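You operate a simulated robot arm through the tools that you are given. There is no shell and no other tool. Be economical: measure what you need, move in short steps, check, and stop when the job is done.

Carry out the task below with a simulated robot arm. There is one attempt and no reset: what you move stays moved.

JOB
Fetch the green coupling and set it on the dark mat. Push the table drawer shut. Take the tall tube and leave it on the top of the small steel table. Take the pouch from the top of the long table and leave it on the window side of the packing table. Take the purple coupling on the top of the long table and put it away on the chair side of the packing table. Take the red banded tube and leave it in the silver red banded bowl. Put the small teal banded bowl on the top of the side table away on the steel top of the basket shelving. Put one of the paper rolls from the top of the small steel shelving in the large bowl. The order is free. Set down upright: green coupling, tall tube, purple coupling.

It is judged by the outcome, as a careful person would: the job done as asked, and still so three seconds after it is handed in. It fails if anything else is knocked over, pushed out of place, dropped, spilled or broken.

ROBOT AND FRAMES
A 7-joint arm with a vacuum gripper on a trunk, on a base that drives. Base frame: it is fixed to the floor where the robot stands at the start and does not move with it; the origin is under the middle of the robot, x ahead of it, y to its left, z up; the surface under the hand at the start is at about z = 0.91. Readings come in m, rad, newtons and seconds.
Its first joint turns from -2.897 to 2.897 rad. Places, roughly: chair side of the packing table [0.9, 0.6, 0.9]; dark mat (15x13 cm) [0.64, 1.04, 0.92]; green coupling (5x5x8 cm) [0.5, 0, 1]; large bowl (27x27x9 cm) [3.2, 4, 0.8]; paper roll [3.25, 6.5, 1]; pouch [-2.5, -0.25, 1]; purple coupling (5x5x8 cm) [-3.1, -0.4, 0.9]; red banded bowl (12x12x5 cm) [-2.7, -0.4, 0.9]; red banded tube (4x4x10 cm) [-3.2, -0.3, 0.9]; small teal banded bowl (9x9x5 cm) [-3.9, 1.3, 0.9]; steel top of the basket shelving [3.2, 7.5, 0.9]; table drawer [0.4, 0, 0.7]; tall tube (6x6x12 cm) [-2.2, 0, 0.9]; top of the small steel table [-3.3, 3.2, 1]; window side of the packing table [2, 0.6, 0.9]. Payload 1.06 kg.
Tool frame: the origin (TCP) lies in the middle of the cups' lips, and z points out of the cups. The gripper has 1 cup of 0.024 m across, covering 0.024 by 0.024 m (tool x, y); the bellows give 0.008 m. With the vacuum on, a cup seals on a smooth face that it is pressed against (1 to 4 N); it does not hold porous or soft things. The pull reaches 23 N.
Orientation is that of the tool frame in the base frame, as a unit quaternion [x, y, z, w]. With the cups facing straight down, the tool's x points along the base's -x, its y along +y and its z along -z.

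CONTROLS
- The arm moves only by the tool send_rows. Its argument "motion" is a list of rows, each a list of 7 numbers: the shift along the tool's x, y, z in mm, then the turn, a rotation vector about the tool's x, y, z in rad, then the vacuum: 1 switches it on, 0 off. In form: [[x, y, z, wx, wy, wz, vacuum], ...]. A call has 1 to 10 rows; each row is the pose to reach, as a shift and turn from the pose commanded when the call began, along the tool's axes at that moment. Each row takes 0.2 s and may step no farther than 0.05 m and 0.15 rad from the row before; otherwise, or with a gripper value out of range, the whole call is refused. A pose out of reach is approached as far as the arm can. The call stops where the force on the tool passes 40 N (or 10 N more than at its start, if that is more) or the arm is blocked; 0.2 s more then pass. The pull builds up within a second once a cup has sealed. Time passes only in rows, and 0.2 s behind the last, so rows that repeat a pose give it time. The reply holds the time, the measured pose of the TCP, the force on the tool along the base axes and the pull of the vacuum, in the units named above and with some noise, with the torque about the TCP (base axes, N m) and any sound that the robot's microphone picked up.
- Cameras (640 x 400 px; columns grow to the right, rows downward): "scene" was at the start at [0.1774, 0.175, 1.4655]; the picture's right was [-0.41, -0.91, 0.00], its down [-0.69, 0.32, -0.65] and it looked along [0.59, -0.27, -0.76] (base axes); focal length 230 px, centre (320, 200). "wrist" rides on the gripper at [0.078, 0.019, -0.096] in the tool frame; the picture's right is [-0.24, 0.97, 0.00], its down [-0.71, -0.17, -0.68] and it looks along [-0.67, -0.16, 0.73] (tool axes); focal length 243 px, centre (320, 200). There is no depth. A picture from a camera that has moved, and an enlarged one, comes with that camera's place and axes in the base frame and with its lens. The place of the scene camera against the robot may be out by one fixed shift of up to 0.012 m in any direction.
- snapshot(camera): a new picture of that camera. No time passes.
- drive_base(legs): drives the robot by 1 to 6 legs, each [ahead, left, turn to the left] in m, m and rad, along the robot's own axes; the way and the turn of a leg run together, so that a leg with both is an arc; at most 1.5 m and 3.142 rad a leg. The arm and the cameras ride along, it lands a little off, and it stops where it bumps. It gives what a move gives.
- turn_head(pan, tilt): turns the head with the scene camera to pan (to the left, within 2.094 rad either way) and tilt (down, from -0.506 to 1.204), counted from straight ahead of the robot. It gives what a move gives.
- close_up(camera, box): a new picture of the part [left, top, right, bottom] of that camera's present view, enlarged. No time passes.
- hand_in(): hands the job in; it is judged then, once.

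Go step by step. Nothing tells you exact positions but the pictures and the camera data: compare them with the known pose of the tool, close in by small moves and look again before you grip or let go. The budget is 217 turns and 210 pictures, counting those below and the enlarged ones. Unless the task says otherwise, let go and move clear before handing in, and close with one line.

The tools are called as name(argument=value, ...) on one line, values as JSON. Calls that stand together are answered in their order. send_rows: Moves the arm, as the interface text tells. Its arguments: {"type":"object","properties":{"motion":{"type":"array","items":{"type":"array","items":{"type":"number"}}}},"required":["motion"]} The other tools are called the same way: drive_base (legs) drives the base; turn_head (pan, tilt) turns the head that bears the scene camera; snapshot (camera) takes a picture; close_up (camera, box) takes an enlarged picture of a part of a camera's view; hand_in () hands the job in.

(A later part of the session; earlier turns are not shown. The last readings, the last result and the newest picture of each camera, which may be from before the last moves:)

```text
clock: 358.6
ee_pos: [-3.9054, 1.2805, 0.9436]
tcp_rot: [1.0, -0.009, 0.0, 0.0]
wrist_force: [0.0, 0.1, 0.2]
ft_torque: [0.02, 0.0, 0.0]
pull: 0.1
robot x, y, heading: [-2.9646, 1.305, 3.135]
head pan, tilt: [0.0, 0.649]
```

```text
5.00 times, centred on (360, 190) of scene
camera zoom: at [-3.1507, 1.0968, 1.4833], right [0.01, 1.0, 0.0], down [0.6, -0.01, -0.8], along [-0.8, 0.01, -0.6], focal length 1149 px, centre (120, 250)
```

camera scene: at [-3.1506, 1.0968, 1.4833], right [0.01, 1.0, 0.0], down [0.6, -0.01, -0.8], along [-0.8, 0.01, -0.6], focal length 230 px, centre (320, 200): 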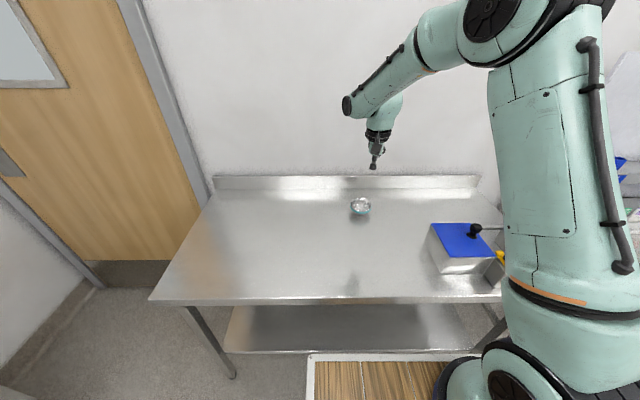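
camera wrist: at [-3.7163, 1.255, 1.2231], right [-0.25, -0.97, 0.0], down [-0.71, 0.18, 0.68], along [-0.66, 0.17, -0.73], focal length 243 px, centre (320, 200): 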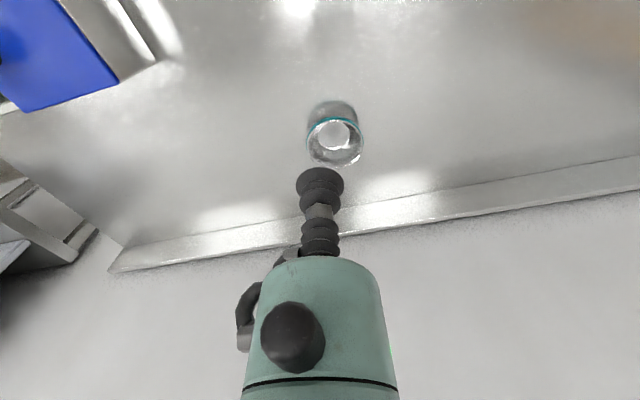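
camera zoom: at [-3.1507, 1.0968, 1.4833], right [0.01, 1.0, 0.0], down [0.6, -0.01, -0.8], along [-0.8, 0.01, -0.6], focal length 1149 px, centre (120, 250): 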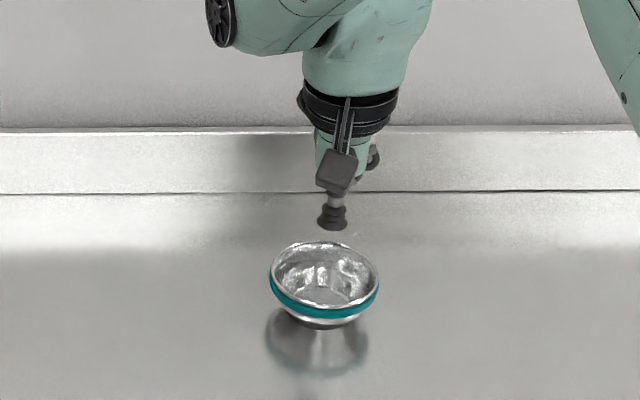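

Bowl floor is at about (-3.920, 1.284, 0.835). I'll shift and go down inside it.

send_rows(motion=[[-14, -3, 10, 0, 0, 0, 0], [-14, -3, 50, 0, 0, 0, 0], [-14, -3, 85, 0, 0, 0, 0], [-14, -3, 85, 0, 0, 0, 0]])

close_up(camera="wrist", box=[230, 50, 410, 230])

close_up(camera="scene", box=[310, 150, 410, 230])

```text
clock: 359.6
ee_pos: [-3.9188, 1.2854, 0.8603]
tcp_rot: [1.0, -0.009, 0.0, 0.0]
wrist_force: [-0.6, -0.4, -0.5]
ft_torque: [0.01, 0.02, -0.05]
pull: 0.1
robot x, y, heading: [-2.9663, 1.3078, 3.123]
head pan, tilt: [0.0, 0.649]
```

```text
2.22 times, centred on (320, 140) of wrist
camera zoom: at [-3.8411, 1.2655, 0.9565], right [-0.25, -0.97, 0.0], down [-0.71, 0.18, 0.68], along [-0.66, 0.17, -0.73], focal length 539 px, centre (320, 333)
```

zoom: 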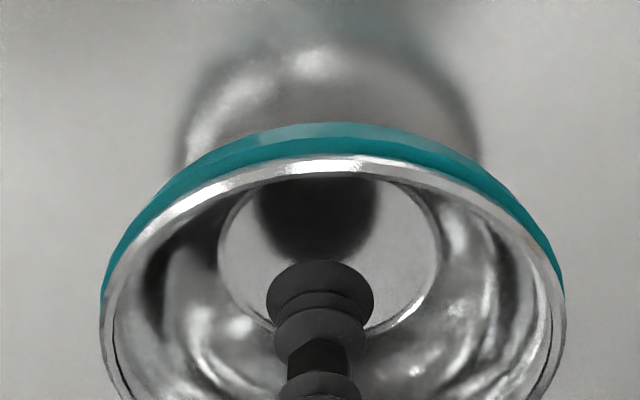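

```text
5.00 times, centred on (360, 190) of scene
camera zoom: at [-3.1507, 1.0968, 1.4833], right [0.01, 1.0, 0.0], down [0.6, -0.01, -0.8], along [-0.8, 0.01, -0.6], focal length 1149 px, centre (120, 250)
```

zoom: 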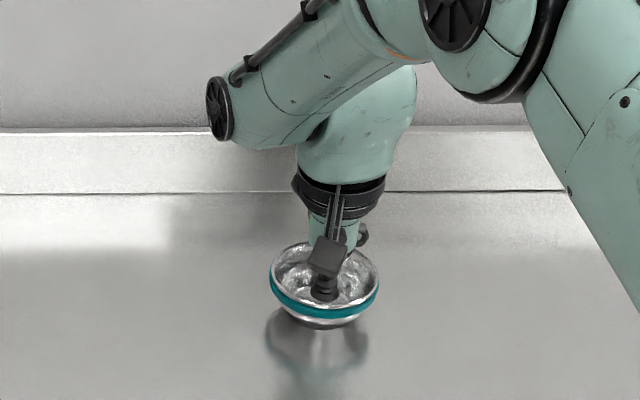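

Good. I'll press down with the vacuum on.

send_rows(motion=[[0, 1.5, 8, 0, 0, 0, 1], [0, 1.5, 15, 0, 0, 0, 1], [0, 1.5, 20, 0, 0, 0, 1], [0, 1.5, 23, 0, 0, 0, 1], [0, 1.5, 23, 0, 0, 0, 1]])

```text
clock: 360.8
ee_pos: [-3.919, 1.2828, 0.8376]
tcp_rot: [1.0, -0.009, 0.0, 0.001]
wrist_force: [-1.9, -8.0, 17.8]
ft_torque: [0.11, -0.01, 0.03]
pull: 22.7
robot x, y, heading: [-2.9694, 1.3059, 3.132]
head pan, tilt: [0.0, 0.649]
```

Sealed. I'll lift, retract and check the hold before driving off.

send_rows(motion=[[0, 0, -10, 0, 0, 0, 1], [0, 0, -50, 0, 0, 0, 1], [0, 0, -95, 0, 0, 0, 1], [0, 0, -140, 0, 0, 0, 1], [10, 0, -185, 0, 0, 0, 1], [50, 0, -210, 0, 0, 0, 1], [95, 0, -230, 0, 0, 0, 1], [140, 0, -250, 0, 0, 0, 1], [185, 0, -270, 0, 0, 0, 1], [230, 0, -290, 0, 0, 0, 1]])

send_rows(motion=[[45, 0, -20, 0, 0, 0, 1], [90, 0, -40, 0, 0, 0, 1], [130, 0, -60, 0, 0, 0, 1]])

snapshot(camera="wrist")

drive_base(legs=[[-0.6, 0, 0], [0, 0, -1.57]])

turn_head(pan=-0.5, tilt=0.3)

snapshot(camera="scene")

```text
clock: 363.0
ee_pos: [-3.6916, 1.2787, 1.1228]
tcp_rot: [1.0, -0.01, 0.001, 0.0]
wrist_force: [0.0, -0.7, -0.8]
ft_torque: [0.02, -0.03, -0.01]
pull: 23.2
robot x, y, heading: [-2.9683, 1.3097, 3.129]
head pan, tilt: [0.0, 0.649]
```

```text
clock: 363.8
ee_pos: [-3.5615, 1.2783, 1.1846]
tcp_rot: [1.0, -0.009, 0.001, 0.0]
wrist_force: [0.2, -0.4, -1.5]
ft_torque: [0.03, -0.01, -0.01]
pull: 23.1
robot x, y, heading: [-2.9699, 1.3074, 3.129]
head pan, tilt: [0.0, 0.649]
```

```text
66 pictures are left
camera wrist: at [-3.4837, 1.2576, 1.2813], right [-0.25, -0.97, 0.0], down [-0.71, 0.18, 0.68], along [-0.66, 0.17, -0.73], focal length 243 px, centre (320, 200)
```

wrist: 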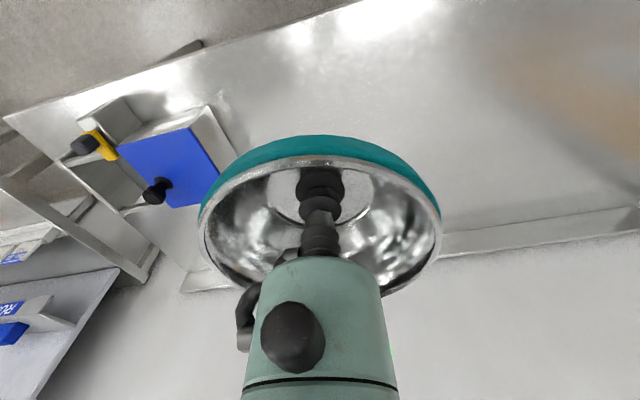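

```text
clock: 370.9
ee_pos: [-2.4173, 1.8902, 1.1845]
tcp_rot: [0.71, -0.704, 0.0, 0.0]
wrist_force: [-0.9, 0.8, -0.9]
ft_torque: [0.0, 0.01, -0.02]
pull: 23.4
robot x, y, heading: [-2.375, 1.2967, 1.585]
head pan, tilt: [0.0, 0.649]
```

```text
clock: 371.9
ee_pos: [-2.4177, 1.8894, 1.1842]
tcp_rot: [0.71, -0.704, 0.0, 0.001]
wrist_force: [-0.2, -0.1, -1.2]
ft_torque: [-0.05, 0.03, 0.03]
pull: 22.6
robot x, y, heading: [-2.3707, 1.2973, 1.588]
head pan, tilt: [-0.499, 0.3]
```

```text
65 pictures are left
camera scene: at [-2.5326, 1.4747, 1.515], right [0.89, -0.47, 0.0], down [-0.14, -0.26, -0.96], along [0.44, 0.85, -0.3], focal length 230 px, centre (320, 200)
```

scene: 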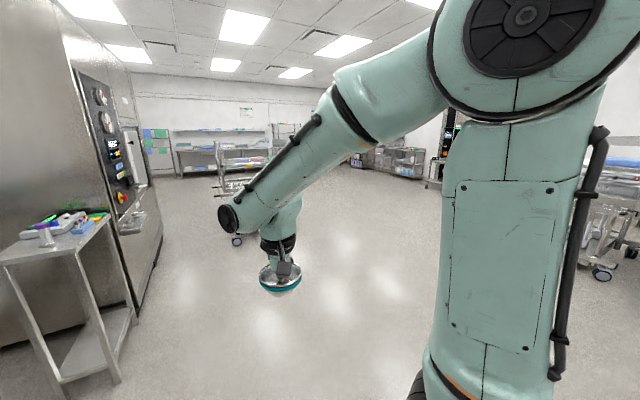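

Path ahead is open floor. I'll turn toward +x and drive diagonally to about (1.0, 5.9), then look.

drive_base(legs=[[0, 0, -1.585], [0.85, 1.15, 0], [0.85, 1.15, 0], [0.85, 1.15, 0], [0.85, 1.15, 0]])

turn_head(pan=0.5, tilt=0.4)

snapshot(camera="scene")

```text
clock: 403.0
ee_pos: [1.5219, 6.0523, 1.185]
tcp_rot: [-0.014, 1.0, 0.0, -0.001]
wrist_force: [0.3, 0.5, -0.6]
ft_torque: [0.04, 0.0, 0.01]
pull: 23.1
robot x, y, heading: [0.9284, 5.999, 0.032]
head pan, tilt: [-0.499, 0.3]
```

```text
clock: 404.3
ee_pos: [1.5213, 6.0534, 1.1842]
tcp_rot: [-0.014, 1.0, 0.0, -0.001]
wrist_force: [0.7, -0.7, -0.5]
ft_torque: [-0.01, -0.01, 0.0]
pull: 23.3
robot x, y, heading: [0.9334, 5.9951, 0.036]
head pan, tilt: [0.499, 0.4]
```

```text
64 pictures are left
camera scene: at [1.11, 6.2541, 1.5058], right [0.51, -0.86, 0.0], down [-0.34, -0.2, -0.92], along [0.79, 0.47, -0.39], focal length 230 px, centre (320, 200)
```

scene: 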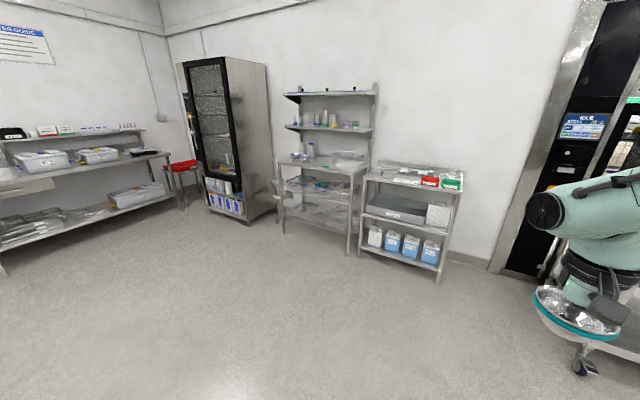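

The basket shelving's steel top (y≈7.0–7.9) is under some upper shelves, and the small steel shelving with rolls is at y≈6.2–6.95. I'll approach the basket shelving.

drive_base(legs=[[1.0, 0.95, -0.035], [0.25, 0.45, 0]])

turn_head(pan=-0.1, tilt=0.45)

snapshot(camera="scene")

```text
clock: 413.8
ee_pos: [2.7303, 7.4787, 1.1842]
tcp_rot: [-0.005, 1.0, 0.0, 0.0]
wrist_force: [-0.6, -0.5, 0.1]
ft_torque: [0.02, -0.03, 0.01]
pull: 23.0
robot x, y, heading: [2.1409, 7.4313, 0.016]
head pan, tilt: [0.499, 0.4]
```

```text
clock: 414.8
ee_pos: [2.7306, 7.4786, 1.1855]
tcp_rot: [-0.004, 1.0, 0.001, -0.001]
wrist_force: [-0.1, 0.6, -1.1]
ft_torque: [0.02, 0.01, -0.02]
pull: 23.6
robot x, y, heading: [2.1377, 7.4311, 0.016]
head pan, tilt: [-0.099, 0.45]
```

```text
63 pictures are left
camera scene: at [2.3338, 7.6334, 1.5012], right [-0.08, -1.0, 0.0], down [-0.43, 0.04, -0.9], along [0.9, -0.08, -0.44], focal length 230 px, centre (320, 200)
```

scene: 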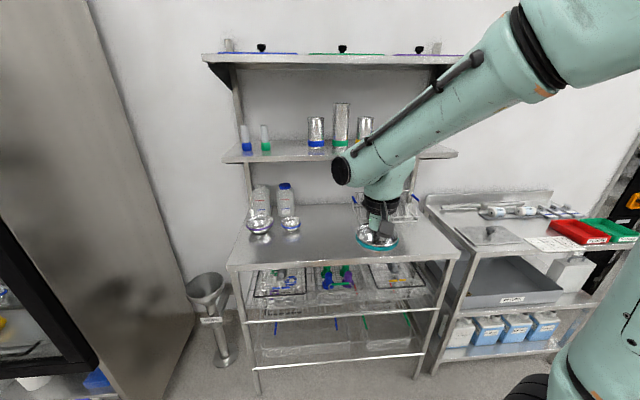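

Free spot on the steel top around (3.1, 7.47); the upper shelf seems to start at x≈3.18, so I'll stay in front of it. I'll drive 0.22 ahead and move the bowl over the spot.

drive_base(legs=[[0.22, 0, -0.016]])

send_rows(motion=[[-40, 0, 10, 0, 0, 0, 1], [-80, 0, 30, 0, 0, 0, 1], [-120, 0, 60, 0, 0, 0, 1], [-145, 0, 90, 0, 0, 0, 1], [-145, 0, 90, 0, 0, 0, 1]])

snapshot(camera="wrist")

snapshot(camera="scene")

```text
clock: 416.4
ee_pos: [2.9526, 7.4726, 1.1834]
tcp_rot: [0.002, 1.0, 0.0, 0.0]
wrist_force: [0.2, 0.5, -0.2]
ft_torque: [-0.02, 0.01, 0.0]
pull: 22.7
robot x, y, heading: [2.363, 7.4325, -0.003]
head pan, tilt: [-0.099, 0.45]
```

```text
clock: 417.6
ee_pos: [3.0944, 7.4734, 1.0953]
tcp_rot: [0.002, 1.0, 0.0, 0.0]
wrist_force: [0.5, 0.2, -1.1]
ft_torque: [0.01, 0.0, 0.03]
pull: 22.5
robot x, y, heading: [2.3602, 7.4348, 0.006]
head pan, tilt: [-0.099, 0.45]
```

```text
62 pictures are left
camera wrist: at [3.0154, 7.4938, 1.1921], right [0.24, 0.97, 0.0], down [0.71, -0.17, 0.68], along [0.66, -0.16, -0.73], focal length 243 px, centre (320, 200)
```

wrist: 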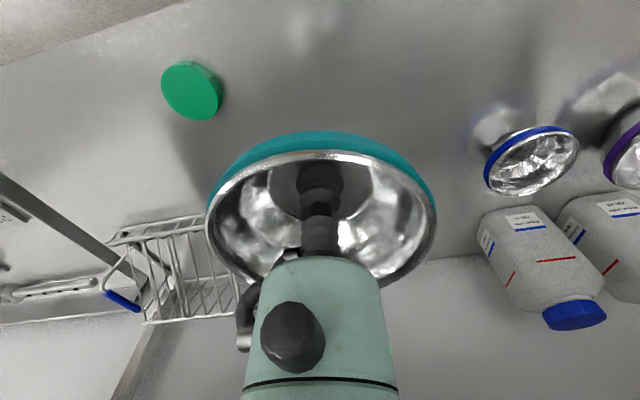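

```text
61 pictures are left
camera scene: at [2.5578, 7.6327, 1.5012], right [-0.1, -1.0, 0.0], down [-0.43, 0.04, -0.9], along [0.9, -0.09, -0.44], focal length 230 px, centre (320, 200)
```

scene: 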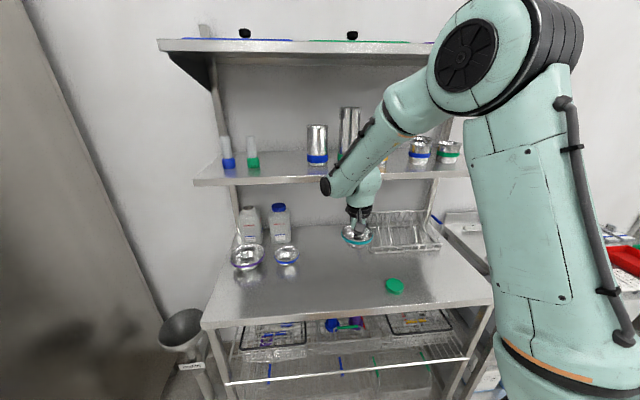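

The bowl is over free surface, with a green cap about 15 cm to the right staying clear. I'll lower it.

send_rows(motion=[[0, 0, 40, 0, 0, 0, 1], [0, 0, 80, 0, 0, 0, 1], [0, 0, 120, 0, 0, 0, 1], [0, 0, 150, 0, 0, 0, 1], [0, 0, 165, 0, 0, 0, 1], [0, 0, 165, 0, 0, 0, 1]])

snapshot(camera="wrist")

close_up(camera="scene", box=[290, 170, 450, 310])

```text
clock: 419.1
ee_pos: [3.0989, 7.472, 0.9316]
tcp_rot: [0.001, 1.0, 0.001, -0.001]
wrist_force: [0.3, 0.3, -1.1]
ft_torque: [0.03, 0.02, -0.01]
pull: 23.0
robot x, y, heading: [2.358, 7.4341, -0.003]
head pan, tilt: [-0.099, 0.45]
```

```text
60 pictures are left
camera wrist: at [3.0205, 7.4915, 1.028], right [0.24, 0.97, 0.0], down [0.71, -0.17, 0.68], along [0.66, -0.16, -0.73], focal length 243 px, centre (320, 200)
```

wrist: 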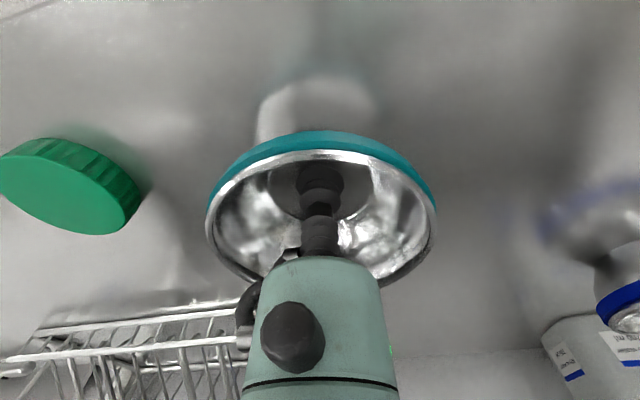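

```text
2.86 times, centred on (370, 240) of scene
camera zoom: at [2.5579, 7.6327, 1.5012], right [-0.1, -1.0, 0.0], down [-0.43, 0.04, -0.9], along [0.9, -0.09, -0.44], focal length 656 px, centre (177, 86)
```

zoom: 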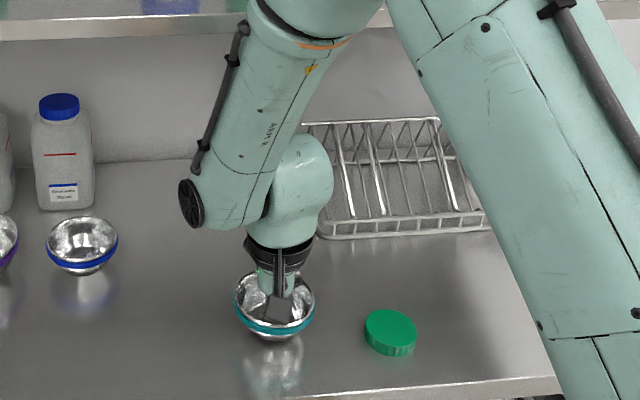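

A few cm to go; I'll descend in small steps.

send_rows(motion=[[0, 0, 8, 0, 0, 0, 1], [0, 0, 16, 0, 0, 0, 1], [0, 0, 22, 0, 0, 0, 1], [0, 0, 26, 0, 0, 0, 1], [0, 0, 26, 0, 0, 0, 1]])

```text
clock: 419.8
ee_pos: [3.0971, 7.4718, 0.9147]
tcp_rot: [0.001, 1.0, 0.001, 0.002]
wrist_force: [-8.2, -2.1, 17.8]
ft_torque: [-0.02, -0.04, -0.01]
pull: 23.4
robot x, y, heading: [2.3616, 7.4333, -0.0]
head pan, tilt: [-0.099, 0.45]
stopped in row 3: the force on the tool passed its limit at 46 N (the readings are from after the stop); the commanded pose is now the measured one
```

Contact found at z≈0.915. I'll release and rise.

send_rows(motion=[[0, 0, -2, 0, 0, 0, 0], [0, 0, -2, 0, 0, 0, 0], [0, 0, -2, 0, 0, 0, 0], [0, 0, -3, 0, 0, 0, 0], [0, 0, -12, 0, 0, 0, 0], [0, 0, -40, 0, 0, 0, 0], [0, 0, -80, 0, 0, 0, 0], [0, 0, -120, 0, 0, 0, 0], [40, 0, -150, 0, 0, 0, 0], [85, 0, -165, 0, 0, 0, 0]])

snapshot(camera="scene")

```text
clock: 422.0
ee_pos: [3.0118, 7.475, 1.0773]
tcp_rot: [0.002, 1.0, 0.001, 0.002]
wrist_force: [1.1, -0.2, -0.4]
ft_torque: [-0.01, 0.03, 0.0]
pull: 0.1
robot x, y, heading: [2.3556, 7.4356, 0.003]
head pan, tilt: [-0.099, 0.45]
```

```text
58 pictures are left
camera scene: at [2.5587, 7.6328, 1.5011], right [-0.1, -1.0, 0.0], down [-0.43, 0.04, -0.9], along [0.9, -0.09, -0.44], focal length 230 px, centre (320, 200)
```

scene: 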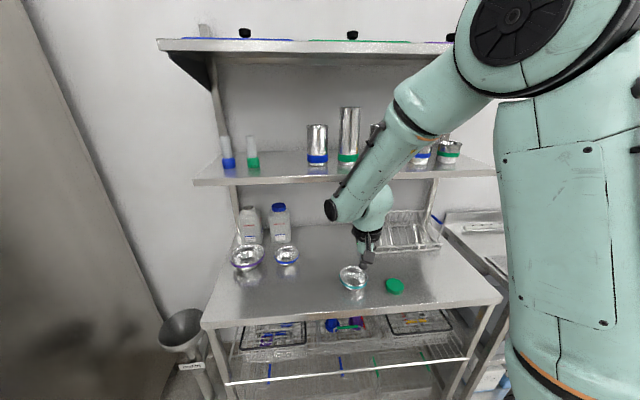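

The bowl is in place. I'll retract and strafe right to the small steel shelving.

send_rows(motion=[[45, 0, -30, 0, 0, 0, 0], [90, 0, -60, 0, 0, 0, 0], [130, 0, -90, 0, 0, 0, 0], [160, 0, -120, 0, 0, 0, 0]])

drive_base(legs=[[-0.05, -0.88, 0]])

turn_head(pan=-0.1, tilt=0.6)

snapshot(camera="scene")

snapshot(camera="wrist")

```text
refused: row 1 steps farther than a row can; nothing moved
```

```text
clock: 426.6
ee_pos: [2.9549, 6.5818, 1.0776]
tcp_rot: [0.01, 1.0, 0.001, 0.002]
wrist_force: [-0.2, -0.4, 0.1]
ft_torque: [-0.04, -0.02, -0.04]
pull: 0.0
robot x, y, heading: [2.3041, 6.5553, -0.015]
head pan, tilt: [-0.099, 0.45]
```

```text
clock: 427.3
ee_pos: [2.9543, 6.582, 1.078]
tcp_rot: [0.01, 1.0, 0.001, 0.002]
wrist_force: [0.1, -0.2, 0.0]
ft_torque: [0.0, 0.01, -0.03]
pull: 0.0
robot x, y, heading: [2.3031, 6.5547, -0.014]
head pan, tilt: [-0.099, 0.6]
```

```text
57 pictures are left
camera scene: at [2.5015, 6.7485, 1.4876], right [-0.12, -0.99, 0.0], down [-0.56, 0.07, -0.83], along [0.82, -0.1, -0.56], focal length 230 px, centre (320, 200)
```

scene: 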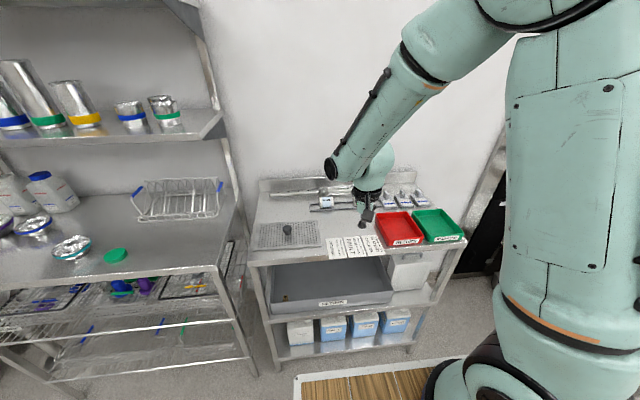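

```text
56 pictures are left
camera wrist: at [2.8767, 6.603, 1.1744], right [0.26, 0.97, 0.0], down [0.7, -0.19, 0.69], along [0.67, -0.17, -0.73], focal length 243 px, centre (320, 200)
```

wrist: 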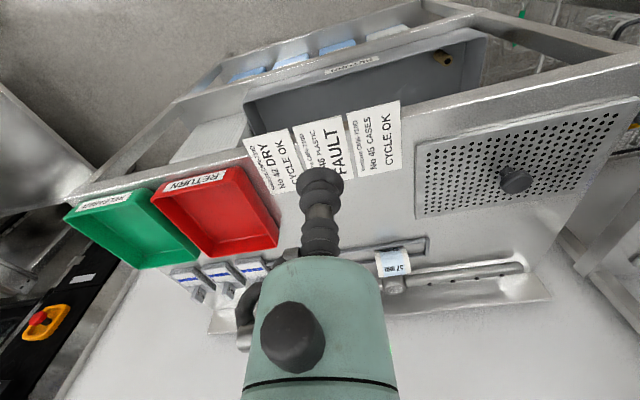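

The retraction row was refused but nothing was touched. I'll zoom in to find the paper rolls.

close_up(camera="scene", box=[240, 160, 470, 290])

close_up(camera="wrist", box=[130, 200, 300, 330])

close_up(camera="wrist", box=[330, 210, 560, 330])

```text
2.78 times, centred on (355, 225) of scene
camera zoom: at [2.5015, 6.7485, 1.4876], right [-0.12, -0.99, 0.0], down [-0.56, 0.07, -0.83], along [0.82, -0.1, -0.56], focal length 639 px, centre (223, 130)
```

zoom: 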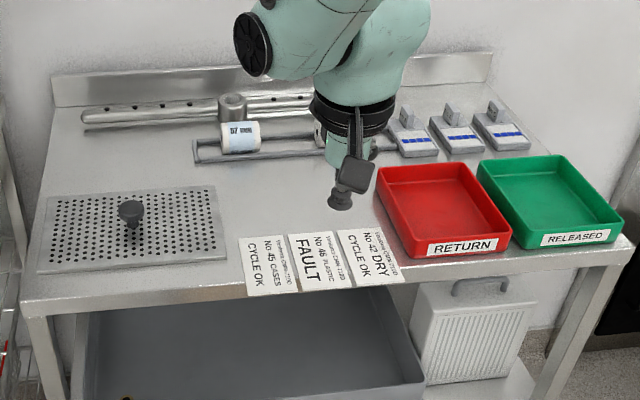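

```text
3.08 times, centred on (215, 265) of wrist
camera zoom: at [2.8767, 6.603, 1.1744], right [0.26, 0.97, 0.0], down [0.7, -0.19, 0.69], along [0.67, -0.17, -0.73], focal length 746 px, centre (643, 0)
```

zoom: 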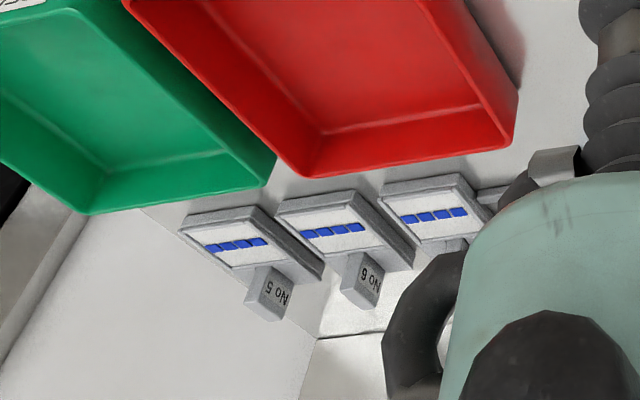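

```text
2.78 times, centred on (445, 270) of wrist
camera zoom: at [2.8767, 6.603, 1.1744], right [0.26, 0.97, 0.0], down [0.7, -0.19, 0.69], along [0.67, -0.17, -0.73], focal length 675 px, centre (-28, 5)
```

zoom: 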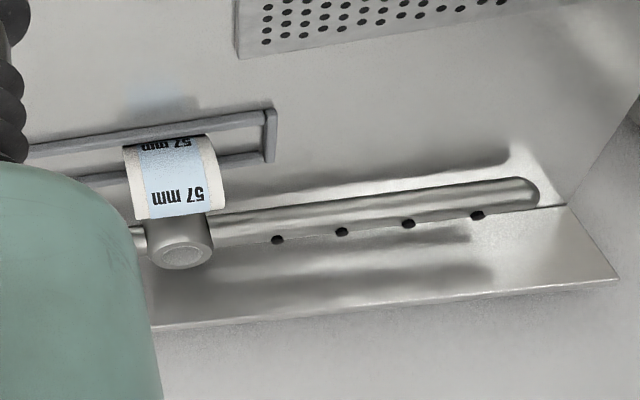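

The rolls ("57 mm") lie on a rail rack; one is at about (3.2, 6.635). I'll move the hand near it and look.

send_rows(motion=[[0, 0, -40, 0, 0, 0, 0], [-40, 15, -60, 0, 0, 0, 0], [-80, 35, -70, 0, 0, 0, 0], [-120, 50, -70, 0, 0, 0, 0], [-160, 53, -70, 0, 0, 0, 0], [-160, 53, -70, 0, 0, 0, 0]])

snapshot(camera="wrist")

close_up(camera="wrist", box=[210, 60, 400, 220])

```text
clock: 428.7
ee_pos: [3.116, 6.6309, 1.146]
tcp_rot: [0.011, 1.0, 0.001, 0.002]
wrist_force: [0.4, 0.4, -0.1]
ft_torque: [0.01, 0.02, 0.02]
pull: 0.2
robot x, y, heading: [2.3059, 6.5493, -0.026]
head pan, tilt: [-0.099, 0.6]
```

```text
52 pictures are left
camera wrist: at [3.0365, 6.653, 1.2422], right [0.26, 0.97, 0.0], down [0.7, -0.19, 0.69], along [0.67, -0.17, -0.73], focal length 243 px, centre (320, 200)
```

wrist: 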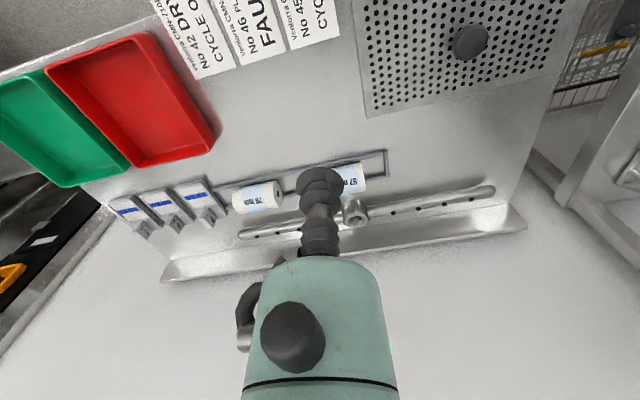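

```text
2.50 times, centred on (305, 140) of wrist
camera zoom: at [3.0365, 6.653, 1.2422], right [0.26, 0.97, 0.0], down [0.7, -0.19, 0.69], along [0.67, -0.17, -0.73], focal length 606 px, centre (358, 350)
```

zoom: 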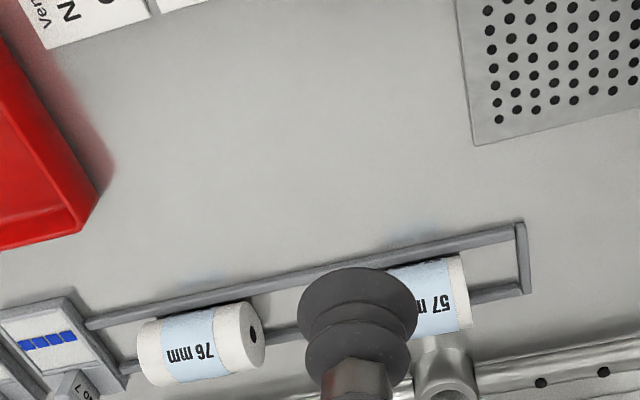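

Two rolls (57 mm and 76 mm) lie on the rack. I'll take the 57 mm one at about (3.256, 6.637), driving 0.12 closer for better reach.

drive_base(legs=[[0.12, 0.0, 0.02]])

send_rows(motion=[[-10, 3, 20, 0, 0, 0, 0], [-15, 5, 60, 0, 0, 0, 0], [-15, 5, 90, 0, 0, 0, 0], [-15, 5, 90, 0, 0, 0, 0]])

close_up(camera="wrist", box=[220, 40, 420, 200])

close_up(camera="scene", box=[240, 130, 400, 250])

```text
clock: 430.0
ee_pos: [3.231, 6.6481, 1.1453]
tcp_rot: [0.0, 1.0, 0.001, 0.002]
wrist_force: [0.0, -0.4, -0.6]
ft_torque: [0.02, -0.01, 0.01]
pull: 0.0
robot x, y, heading: [2.4236, 6.5532, 0.002]
head pan, tilt: [-0.099, 0.6]
```

```text
clock: 431.0
ee_pos: [3.247, 6.6537, 1.0527]
tcp_rot: [0.0, 1.0, 0.001, 0.002]
wrist_force: [0.1, 0.0, 0.3]
ft_torque: [-0.01, 0.0, -0.01]
pull: 0.1
robot x, y, heading: [2.4212, 6.5531, 0.007]
head pan, tilt: [-0.099, 0.6]
```

```text
2.50 times, centred on (320, 120) of wrist
camera zoom: at [3.1677, 6.6725, 1.1503], right [0.24, 0.97, 0.0], down [0.7, -0.17, 0.69], along [0.67, -0.16, -0.73], focal length 606 px, centre (320, 400)
```

zoom: 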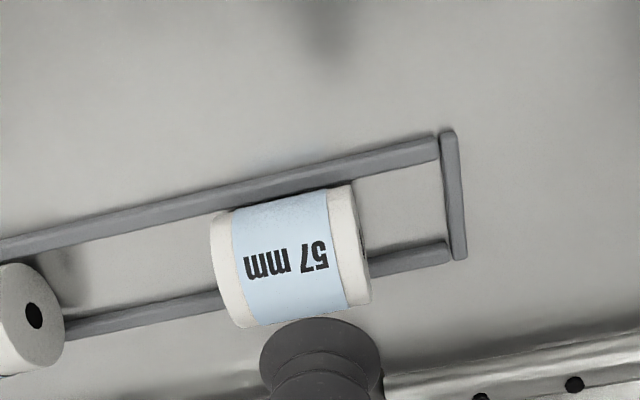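

```text
3.33 times, centred on (320, 190) of scene
camera zoom: at [2.6155, 6.7517, 1.4876], right [-0.1, -1.0, 0.0], down [-0.56, 0.05, -0.83], along [0.82, -0.08, -0.56], focal length 766 px, centre (320, 233)
```

zoom: 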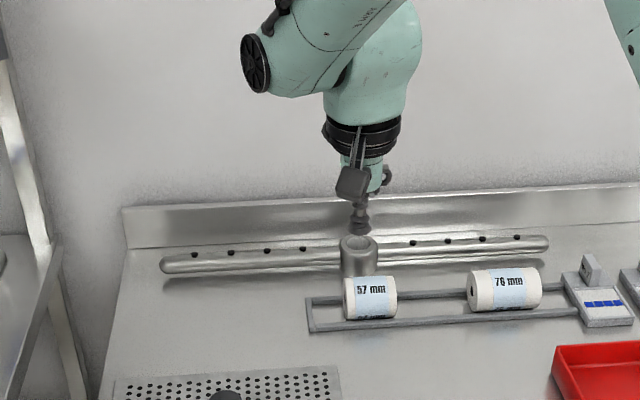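

Triangulated: roll crest at about (3.296, 6.631, 0.929). I'll move above it and look again.

send_rows(motion=[[-25, -12, 20, 0, 0, 0, 0], [-49, -22, 45, 0, 0, 0, 0], [-49, -22, 80, 0, 0, 0, 0], [-49, -22, 80, 0, 0, 0, 0]])

close_up(camera="wrist", box=[220, 50, 420, 210])

close_up(camera="scene", box=[280, 150, 380, 230])

```text
clock: 432.0
ee_pos: [3.293, 6.6309, 0.9759]
tcp_rot: [0.0, 1.0, 0.0, 0.002]
wrist_force: [-0.3, -0.2, 0.2]
ft_torque: [-0.01, 0.0, 0.0]
pull: 0.1
robot x, y, heading: [2.4249, 6.5501, 0.005]
head pan, tilt: [-0.099, 0.6]
```

```text
2.50 times, centred on (320, 130) of wrist
camera zoom: at [3.2151, 6.6501, 1.073], right [0.24, 0.97, 0.0], down [0.7, -0.17, 0.69], along [0.67, -0.16, -0.73], focal length 606 px, centre (320, 375)
```

zoom: 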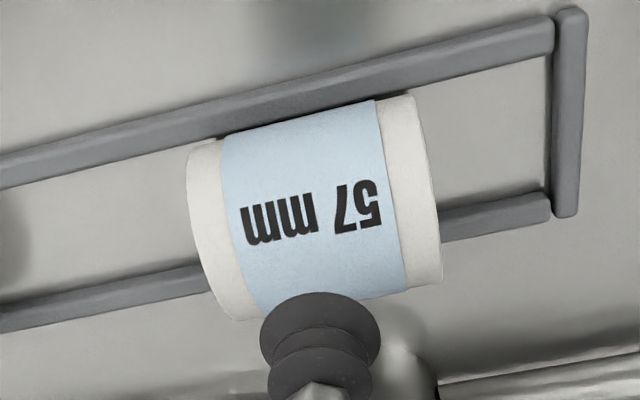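

```text
5.00 times, centred on (330, 190) of scene
camera zoom: at [2.6155, 6.7517, 1.4876], right [-0.1, -1.0, 0.0], down [-0.56, 0.05, -0.83], along [0.82, -0.08, -0.56], focal length 1149 px, centre (270, 250)
```

zoom: 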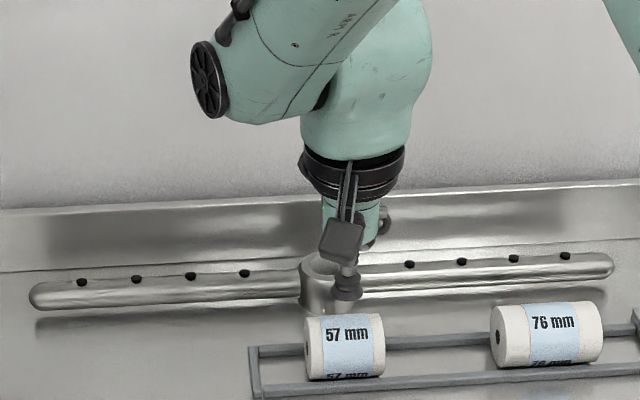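

Crest is at about (3.299, 6.631, 0.934). I'll descend with the vacuum on and press gently.

send_rows(motion=[[-6, 0, 20, 0, 0, 0, 1], [-6, 0, 34, 0, 0, 0, 1], [-6, 0, 40, 0, 0, 0, 1], [-6, 0, 43, 0, 0, 0, 1], [-6, 0, 43, 0, 0, 0, 1], [-6, 0, 43, 0, 0, 0, 1]])

close_up(camera="wrist", box=[220, 50, 420, 210])

```text
clock: 433.2
ee_pos: [3.3047, 6.6305, 0.9377]
tcp_rot: [0.002, 1.0, 0.002, 0.007]
wrist_force: [0.6, -0.6, 13.3]
ft_torque: [0.02, 0.24, 0.0]
pull: 22.7
robot x, y, heading: [2.42, 6.5546, 0.002]
head pan, tilt: [-0.099, 0.6]
stopped in row 5: the force on the tool passed its limit at 41 N (the readings are from after the stop); the commanded pose is now the measured one
```

```text
2.50 times, centred on (320, 130) of wrist
camera zoom: at [3.2245, 6.6498, 1.0333], right [0.24, 0.97, 0.01], down [0.7, -0.17, 0.69], along [0.68, -0.16, -0.72], focal length 606 px, centre (320, 375)
```

zoom: 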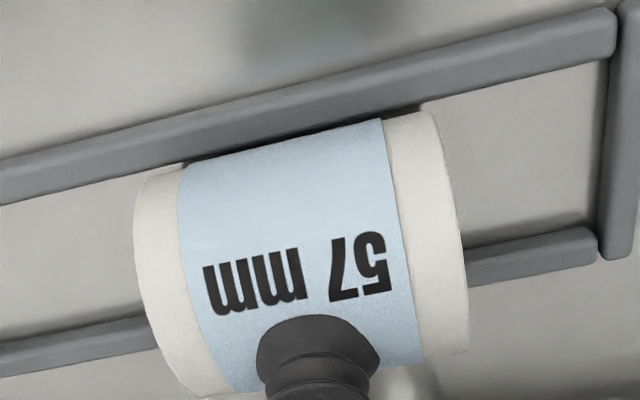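

Sealed, with a pull of 22.7 N. I'll lift gently.

send_rows(motion=[[0, 0, -8, 0, 0, 0, 1], [0, 0, -20, 0, 0, 0, 1], [0, 0, -40, 0, 0, 0, 1], [0, 0, -75, 0, 0, 0, 1], [0, 0, -115, 0, 0, 0, 1], [0, 0, -155, 0, 0, 0, 1], [0, 0, -190, 0, 0, 0, 1], [0, 0, -190, 0, 0, 0, 1]])

snapshot(camera="wrist")

snapshot(camera="scene")

```text
clock: 435.0
ee_pos: [3.3015, 6.633, 1.1246]
tcp_rot: [0.002, 1.0, 0.001, 0.005]
wrist_force: [0.1, 0.0, -1.0]
ft_torque: [-0.01, 0.08, -0.01]
pull: 23.0
robot x, y, heading: [2.4213, 6.5525, 0.003]
head pan, tilt: [-0.099, 0.6]
```

```text
45 pictures are left
camera wrist: at [3.2232, 6.652, 1.2213], right [0.24, 0.97, 0.0], down [0.7, -0.17, 0.69], along [0.67, -0.16, -0.72], focal length 243 px, centre (320, 200)
```

wrist: 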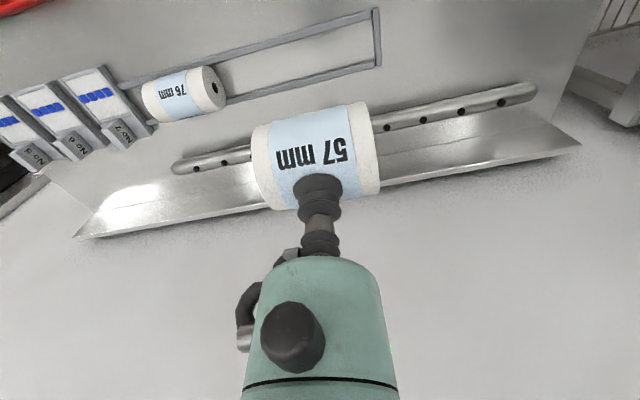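

```text
44 pictures are left
camera scene: at [2.6157, 6.7517, 1.4876], right [-0.1, -1.0, 0.0], down [-0.56, 0.05, -0.82], along [0.82, -0.08, -0.57], focal length 230 px, centre (320, 200)
```

scene: 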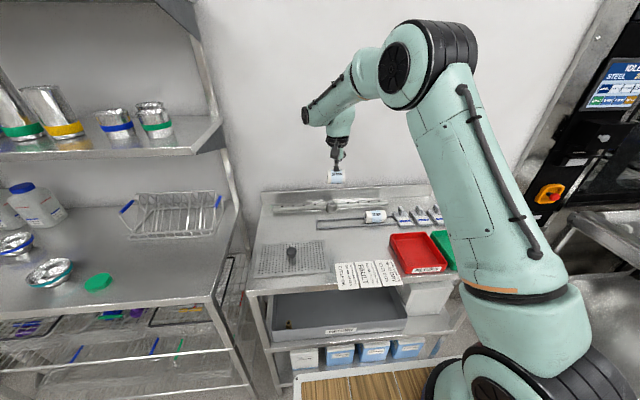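

The roll is held. I'll retract, back away, and strafe to the oven cart with the large bowl.

send_rows(motion=[[40, 0, -10, 0, 0, 0, 1], [80, 0, -20, 0, 0, 0, 1], [120, 0, -30, 0, 0, 0, 1], [160, 0, -40, 0, 0, 0, 1], [200, 0, -50, 0, 0, 0, 1], [240, 0, -60, 0, 0, 0, 1], [280, 0, -70, 0, 0, 0, 1], [300, 0, -70, 0, 0, 0, 1]])

drive_base(legs=[[-0.4, 0, 0], [0, -1.3, 0], [0, -1.25, 0]])

turn_head(pan=0.0, tilt=0.6)

snapshot(camera="scene")

```text
clock: 436.8
ee_pos: [2.9984, 6.6306, 1.1936]
tcp_rot: [0.001, 1.0, 0.001, 0.005]
wrist_force: [0.2, -0.3, -1.1]
ft_torque: [-0.01, 0.12, 0.01]
pull: 23.2
robot x, y, heading: [2.4218, 6.5502, 0.004]
head pan, tilt: [-0.099, 0.6]
```

```text
clock: 451.4
ee_pos: [2.4945, 4.0136, 1.1946]
tcp_rot: [0.029, 1.0, 0.001, 0.006]
wrist_force: [0.4, 0.7, -0.1]
ft_torque: [0.0, 0.05, 0.01]
pull: 22.9
robot x, y, heading: [1.9161, 3.9675, -0.054]
head pan, tilt: [-0.099, 0.6]
```

```text
clock: 452.1
ee_pos: [2.4942, 4.0125, 1.1941]
tcp_rot: [0.029, 1.0, 0.001, 0.006]
wrist_force: [-0.7, 0.3, -0.7]
ft_torque: [0.02, 0.07, 0.02]
pull: 23.3
robot x, y, heading: [1.9167, 3.9688, -0.051]
head pan, tilt: [0.0, 0.6]
```

```text
43 pictures are left
camera scene: at [2.1207, 4.1645, 1.4876], right [-0.05, -1.0, 0.0], down [-0.56, 0.03, -0.83], along [0.82, -0.04, -0.56], focal length 230 px, centre (320, 200)
```

scene: 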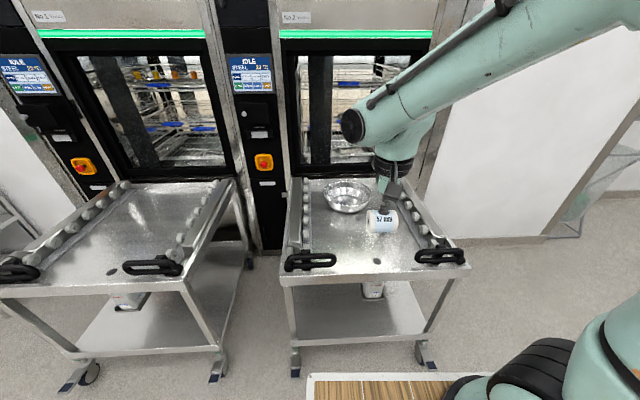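

The large bowl is on the right cart at about (3.08, 3.98). I'll square up and move ahead 0.25.

drive_base(legs=[[0, 0, 0.052], [0.26, 0, 0]])

send_rows(motion=[[-45, 0, 0, 0, 0, 0, 1], [-90, 0, 0, 0, 0, 0, 1], [-135, 0, 0, 0, 0, 0, 1], [-180, 0, 0, 0, 0, 0, 1], [-180, 0, 0, 0, 0, 0, 1]])

snapshot(camera="wrist")

snapshot(camera="scene")

```text
clock: 454.4
ee_pos: [2.7486, 4.0455, 1.1946]
tcp_rot: [0.001, 1.0, 0.0, 0.005]
wrist_force: [0.1, -0.9, -1.3]
ft_torque: [0.02, 0.06, 0.03]
pull: 22.5
robot x, y, heading: [2.1758, 3.9666, -0.003]
head pan, tilt: [0.0, 0.6]
```

```text
clock: 455.6
ee_pos: [2.9268, 4.0456, 1.1996]
tcp_rot: [0.0, 1.0, 0.001, 0.005]
wrist_force: [1.3, 0.1, -0.6]
ft_torque: [-0.03, 0.06, -0.01]
pull: 22.8
robot x, y, heading: [2.171, 3.97, 0.003]
head pan, tilt: [0.0, 0.6]
```

```text
42 pictures are left
camera wrist: at [2.8472, 4.0644, 1.2947], right [0.24, 0.97, 0.0], down [0.7, -0.17, 0.69], along [0.67, -0.16, -0.72], focal length 243 px, centre (320, 200)
```

wrist: 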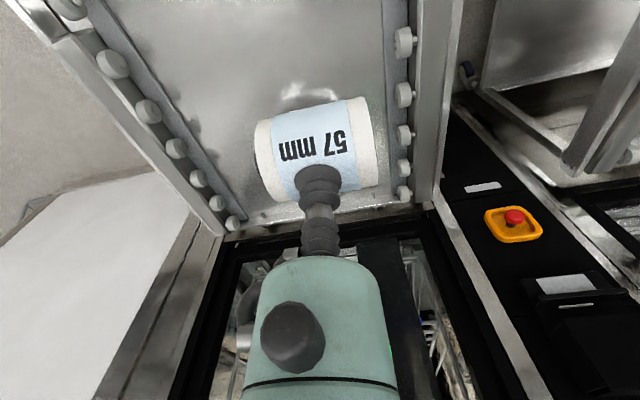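

```text
41 pictures are left
camera scene: at [2.3666, 4.1754, 1.4876], right [0.0, -1.0, 0.0], down [-0.56, 0.0, -0.83], along [0.83, 0.0, -0.56], focal length 230 px, centre (320, 200)
```

scene: 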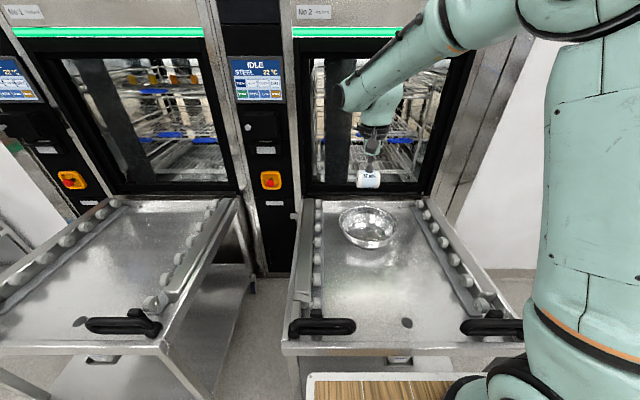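

The bowl's centre is at about (3.14, 3.965). I'll drive 5 cm closer and bring the roll over it.

drive_base(legs=[[0.05, 0, 0]])

send_rows(motion=[[-40, -20, 0, 0, 0, 0, 1], [-80, -40, 10, 0, 0, 0, 1], [-120, -60, 20, 0, 0, 0, 1], [-150, -78, 30, 0, 0, 0, 1], [-150, -78, 30, 0, 0, 0, 1]])

snapshot(camera="wrist")

close_up(camera="scene", box=[300, 130, 460, 270])

```text
clock: 456.5
ee_pos: [2.977, 4.0445, 1.1996]
tcp_rot: [0.001, 1.0, 0.001, 0.005]
wrist_force: [0.3, -0.3, -1.0]
ft_torque: [-0.02, 0.07, -0.01]
pull: 22.5
robot x, y, heading: [2.219, 3.9671, -0.001]
head pan, tilt: [0.0, 0.6]
```

```text
clock: 457.7
ee_pos: [3.1256, 3.9661, 1.1684]
tcp_rot: [0.001, 1.0, 0.001, 0.005]
wrist_force: [-1.2, 0.0, -0.6]
ft_torque: [0.01, 0.03, -0.03]
pull: 22.6
robot x, y, heading: [2.2246, 3.9688, 0.003]
head pan, tilt: [0.0, 0.6]
```

```text
40 pictures are left
camera wrist: at [3.0459, 3.9854, 1.2641], right [0.24, 0.97, 0.0], down [0.7, -0.17, 0.69], along [0.67, -0.16, -0.72], focal length 243 px, centre (320, 200)
```

wrist: 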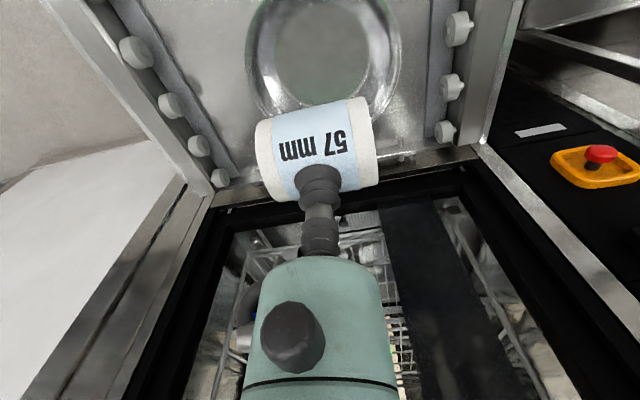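

```text
2.86 times, centred on (380, 200) of scene
camera zoom: at [2.4168, 4.1756, 1.4876], right [0.0, -1.0, 0.0], down [-0.56, 0.0, -0.83], along [0.83, 0.0, -0.56], focal length 656 px, centre (149, 200)
```

zoom: 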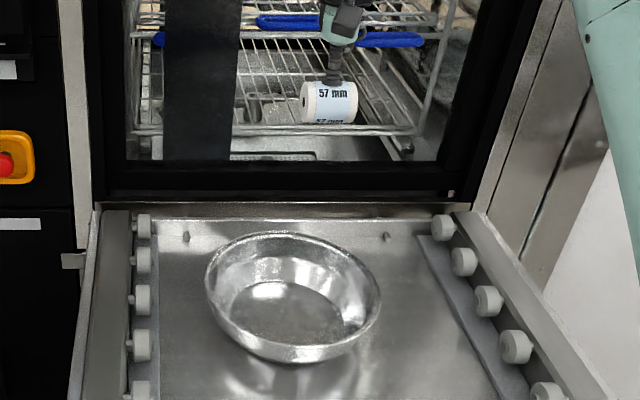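

Bowl centre is (3.163, 3.96). I'll shift 37 mm in x and lower to about z=0.90.

send_rows(motion=[[-20, -5, 30, 0, 0, 0, 1], [-37, -6, 70, 0, 0, 0, 1], [-37, -6, 115, 0, 0, 0, 1], [-37, -6, 160, 0, 0, 0, 1], [-37, -6, 205, 0, 0, 0, 1], [-37, -6, 250, 0, 0, 0, 1], [-37, -6, 270, 0, 0, 0, 1], [-37, -6, 270, 0, 0, 0, 1]])

snapshot(camera="wrist")

close_up(camera="scene", box=[300, 130, 460, 270])

```text
clock: 459.5
ee_pos: [3.1661, 3.9645, 0.8997]
tcp_rot: [0.001, 1.0, 0.0, 0.006]
wrist_force: [-0.2, 0.1, -1.3]
ft_torque: [-0.03, 0.06, 0.0]
pull: 22.6
robot x, y, heading: [2.2232, 3.9697, 0.007]
head pan, tilt: [0.0, 0.6]
```

```text
38 pictures are left
camera wrist: at [3.0859, 3.9826, 0.9963], right [0.24, 0.97, 0.0], down [0.7, -0.17, 0.69], along [0.67, -0.16, -0.72], focal length 243 px, centre (320, 200)
```

wrist: 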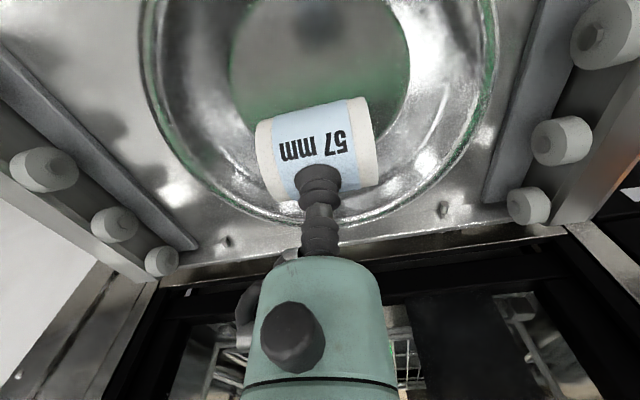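

```text
2.86 times, centred on (380, 200) of scene
camera zoom: at [2.4169, 4.1756, 1.4876], right [0.0, -1.0, 0.0], down [-0.56, 0.0, -0.83], along [0.83, 0.0, -0.56], focal length 656 px, centre (149, 200)
```

zoom: 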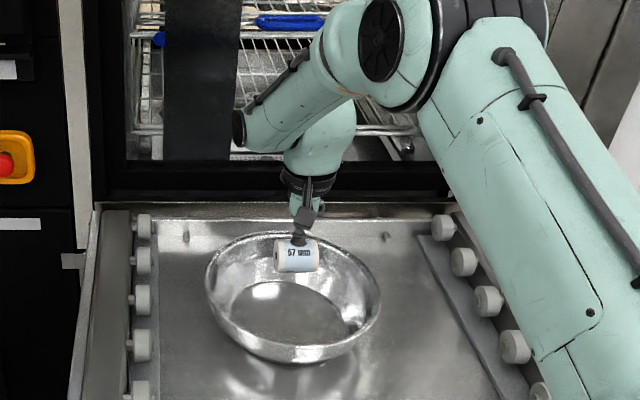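

Bowl centre now reads (3.145, 3.968), so I'll shift back 2 cm and lower into it.

send_rows(motion=[[18, 0, 30, 0, 0, 0, 1], [18, 0, 60, 0, 0, 0, 1], [18, 0, 80, 0, 0, 0, 1], [18, 0, 90, 0, 0, 0, 1], [18, 0, 90, 0, 0, 0, 1]])

snapshot(camera="wrist")

close_up(camera="scene", box=[320, 180, 420, 270])

```text
clock: 460.7
ee_pos: [3.1506, 3.962, 0.8101]
tcp_rot: [0.001, 1.0, 0.001, 0.006]
wrist_force: [0.1, -0.2, -0.7]
ft_torque: [0.0, 0.01, 0.0]
pull: 23.1
robot x, y, heading: [2.2238, 3.9686, -0.004]
head pan, tilt: [0.0, 0.6]
```

```text
36 pictures are left
camera wrist: at [3.0709, 3.9818, 0.9061], right [0.24, 0.97, 0.0], down [0.7, -0.17, 0.69], along [0.67, -0.16, -0.72], focal length 243 px, centre (320, 200)
```

wrist: 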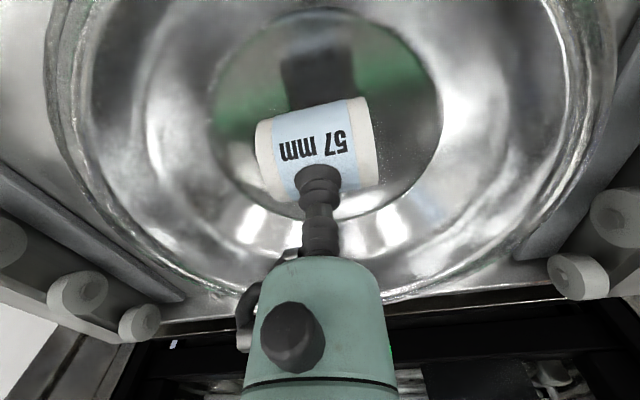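

```text
4.44 times, centred on (370, 225) of scene
camera zoom: at [2.4169, 4.1756, 1.4876], right [0.0, -1.0, 0.0], down [-0.56, 0.0, -0.83], along [0.83, 0.0, -0.56], focal length 1021 px, centre (98, 89)
```

zoom: 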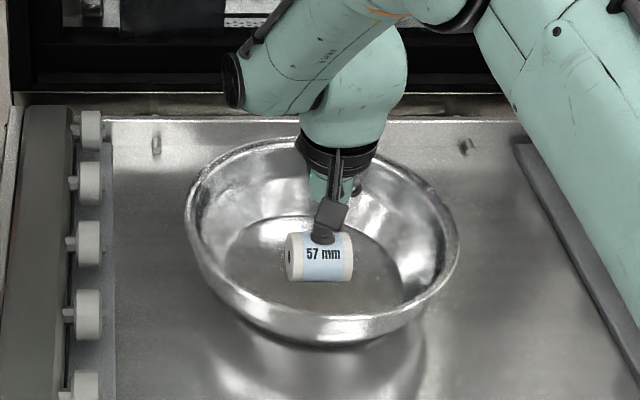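

Inside the bowl. I'll lower in small steps until contact.

send_rows(motion=[[0, 0, 7, 0, 0, 0, 1], [0, 0, 14, 0, 0, 0, 1], [0, 0, 20, 0, 0, 0, 1], [0, 0, 20, 0, 0, 0, 1]])

```text
clock: 461.7
ee_pos: [3.1484, 3.961, 0.7887]
tcp_rot: [0.0, 1.0, 0.001, 0.005]
wrist_force: [0.0, -0.6, -1.1]
ft_torque: [0.02, 0.07, -0.03]
pull: 23.1
robot x, y, heading: [2.2184, 3.9679, 0.004]
head pan, tilt: [0.0, 0.6]
```

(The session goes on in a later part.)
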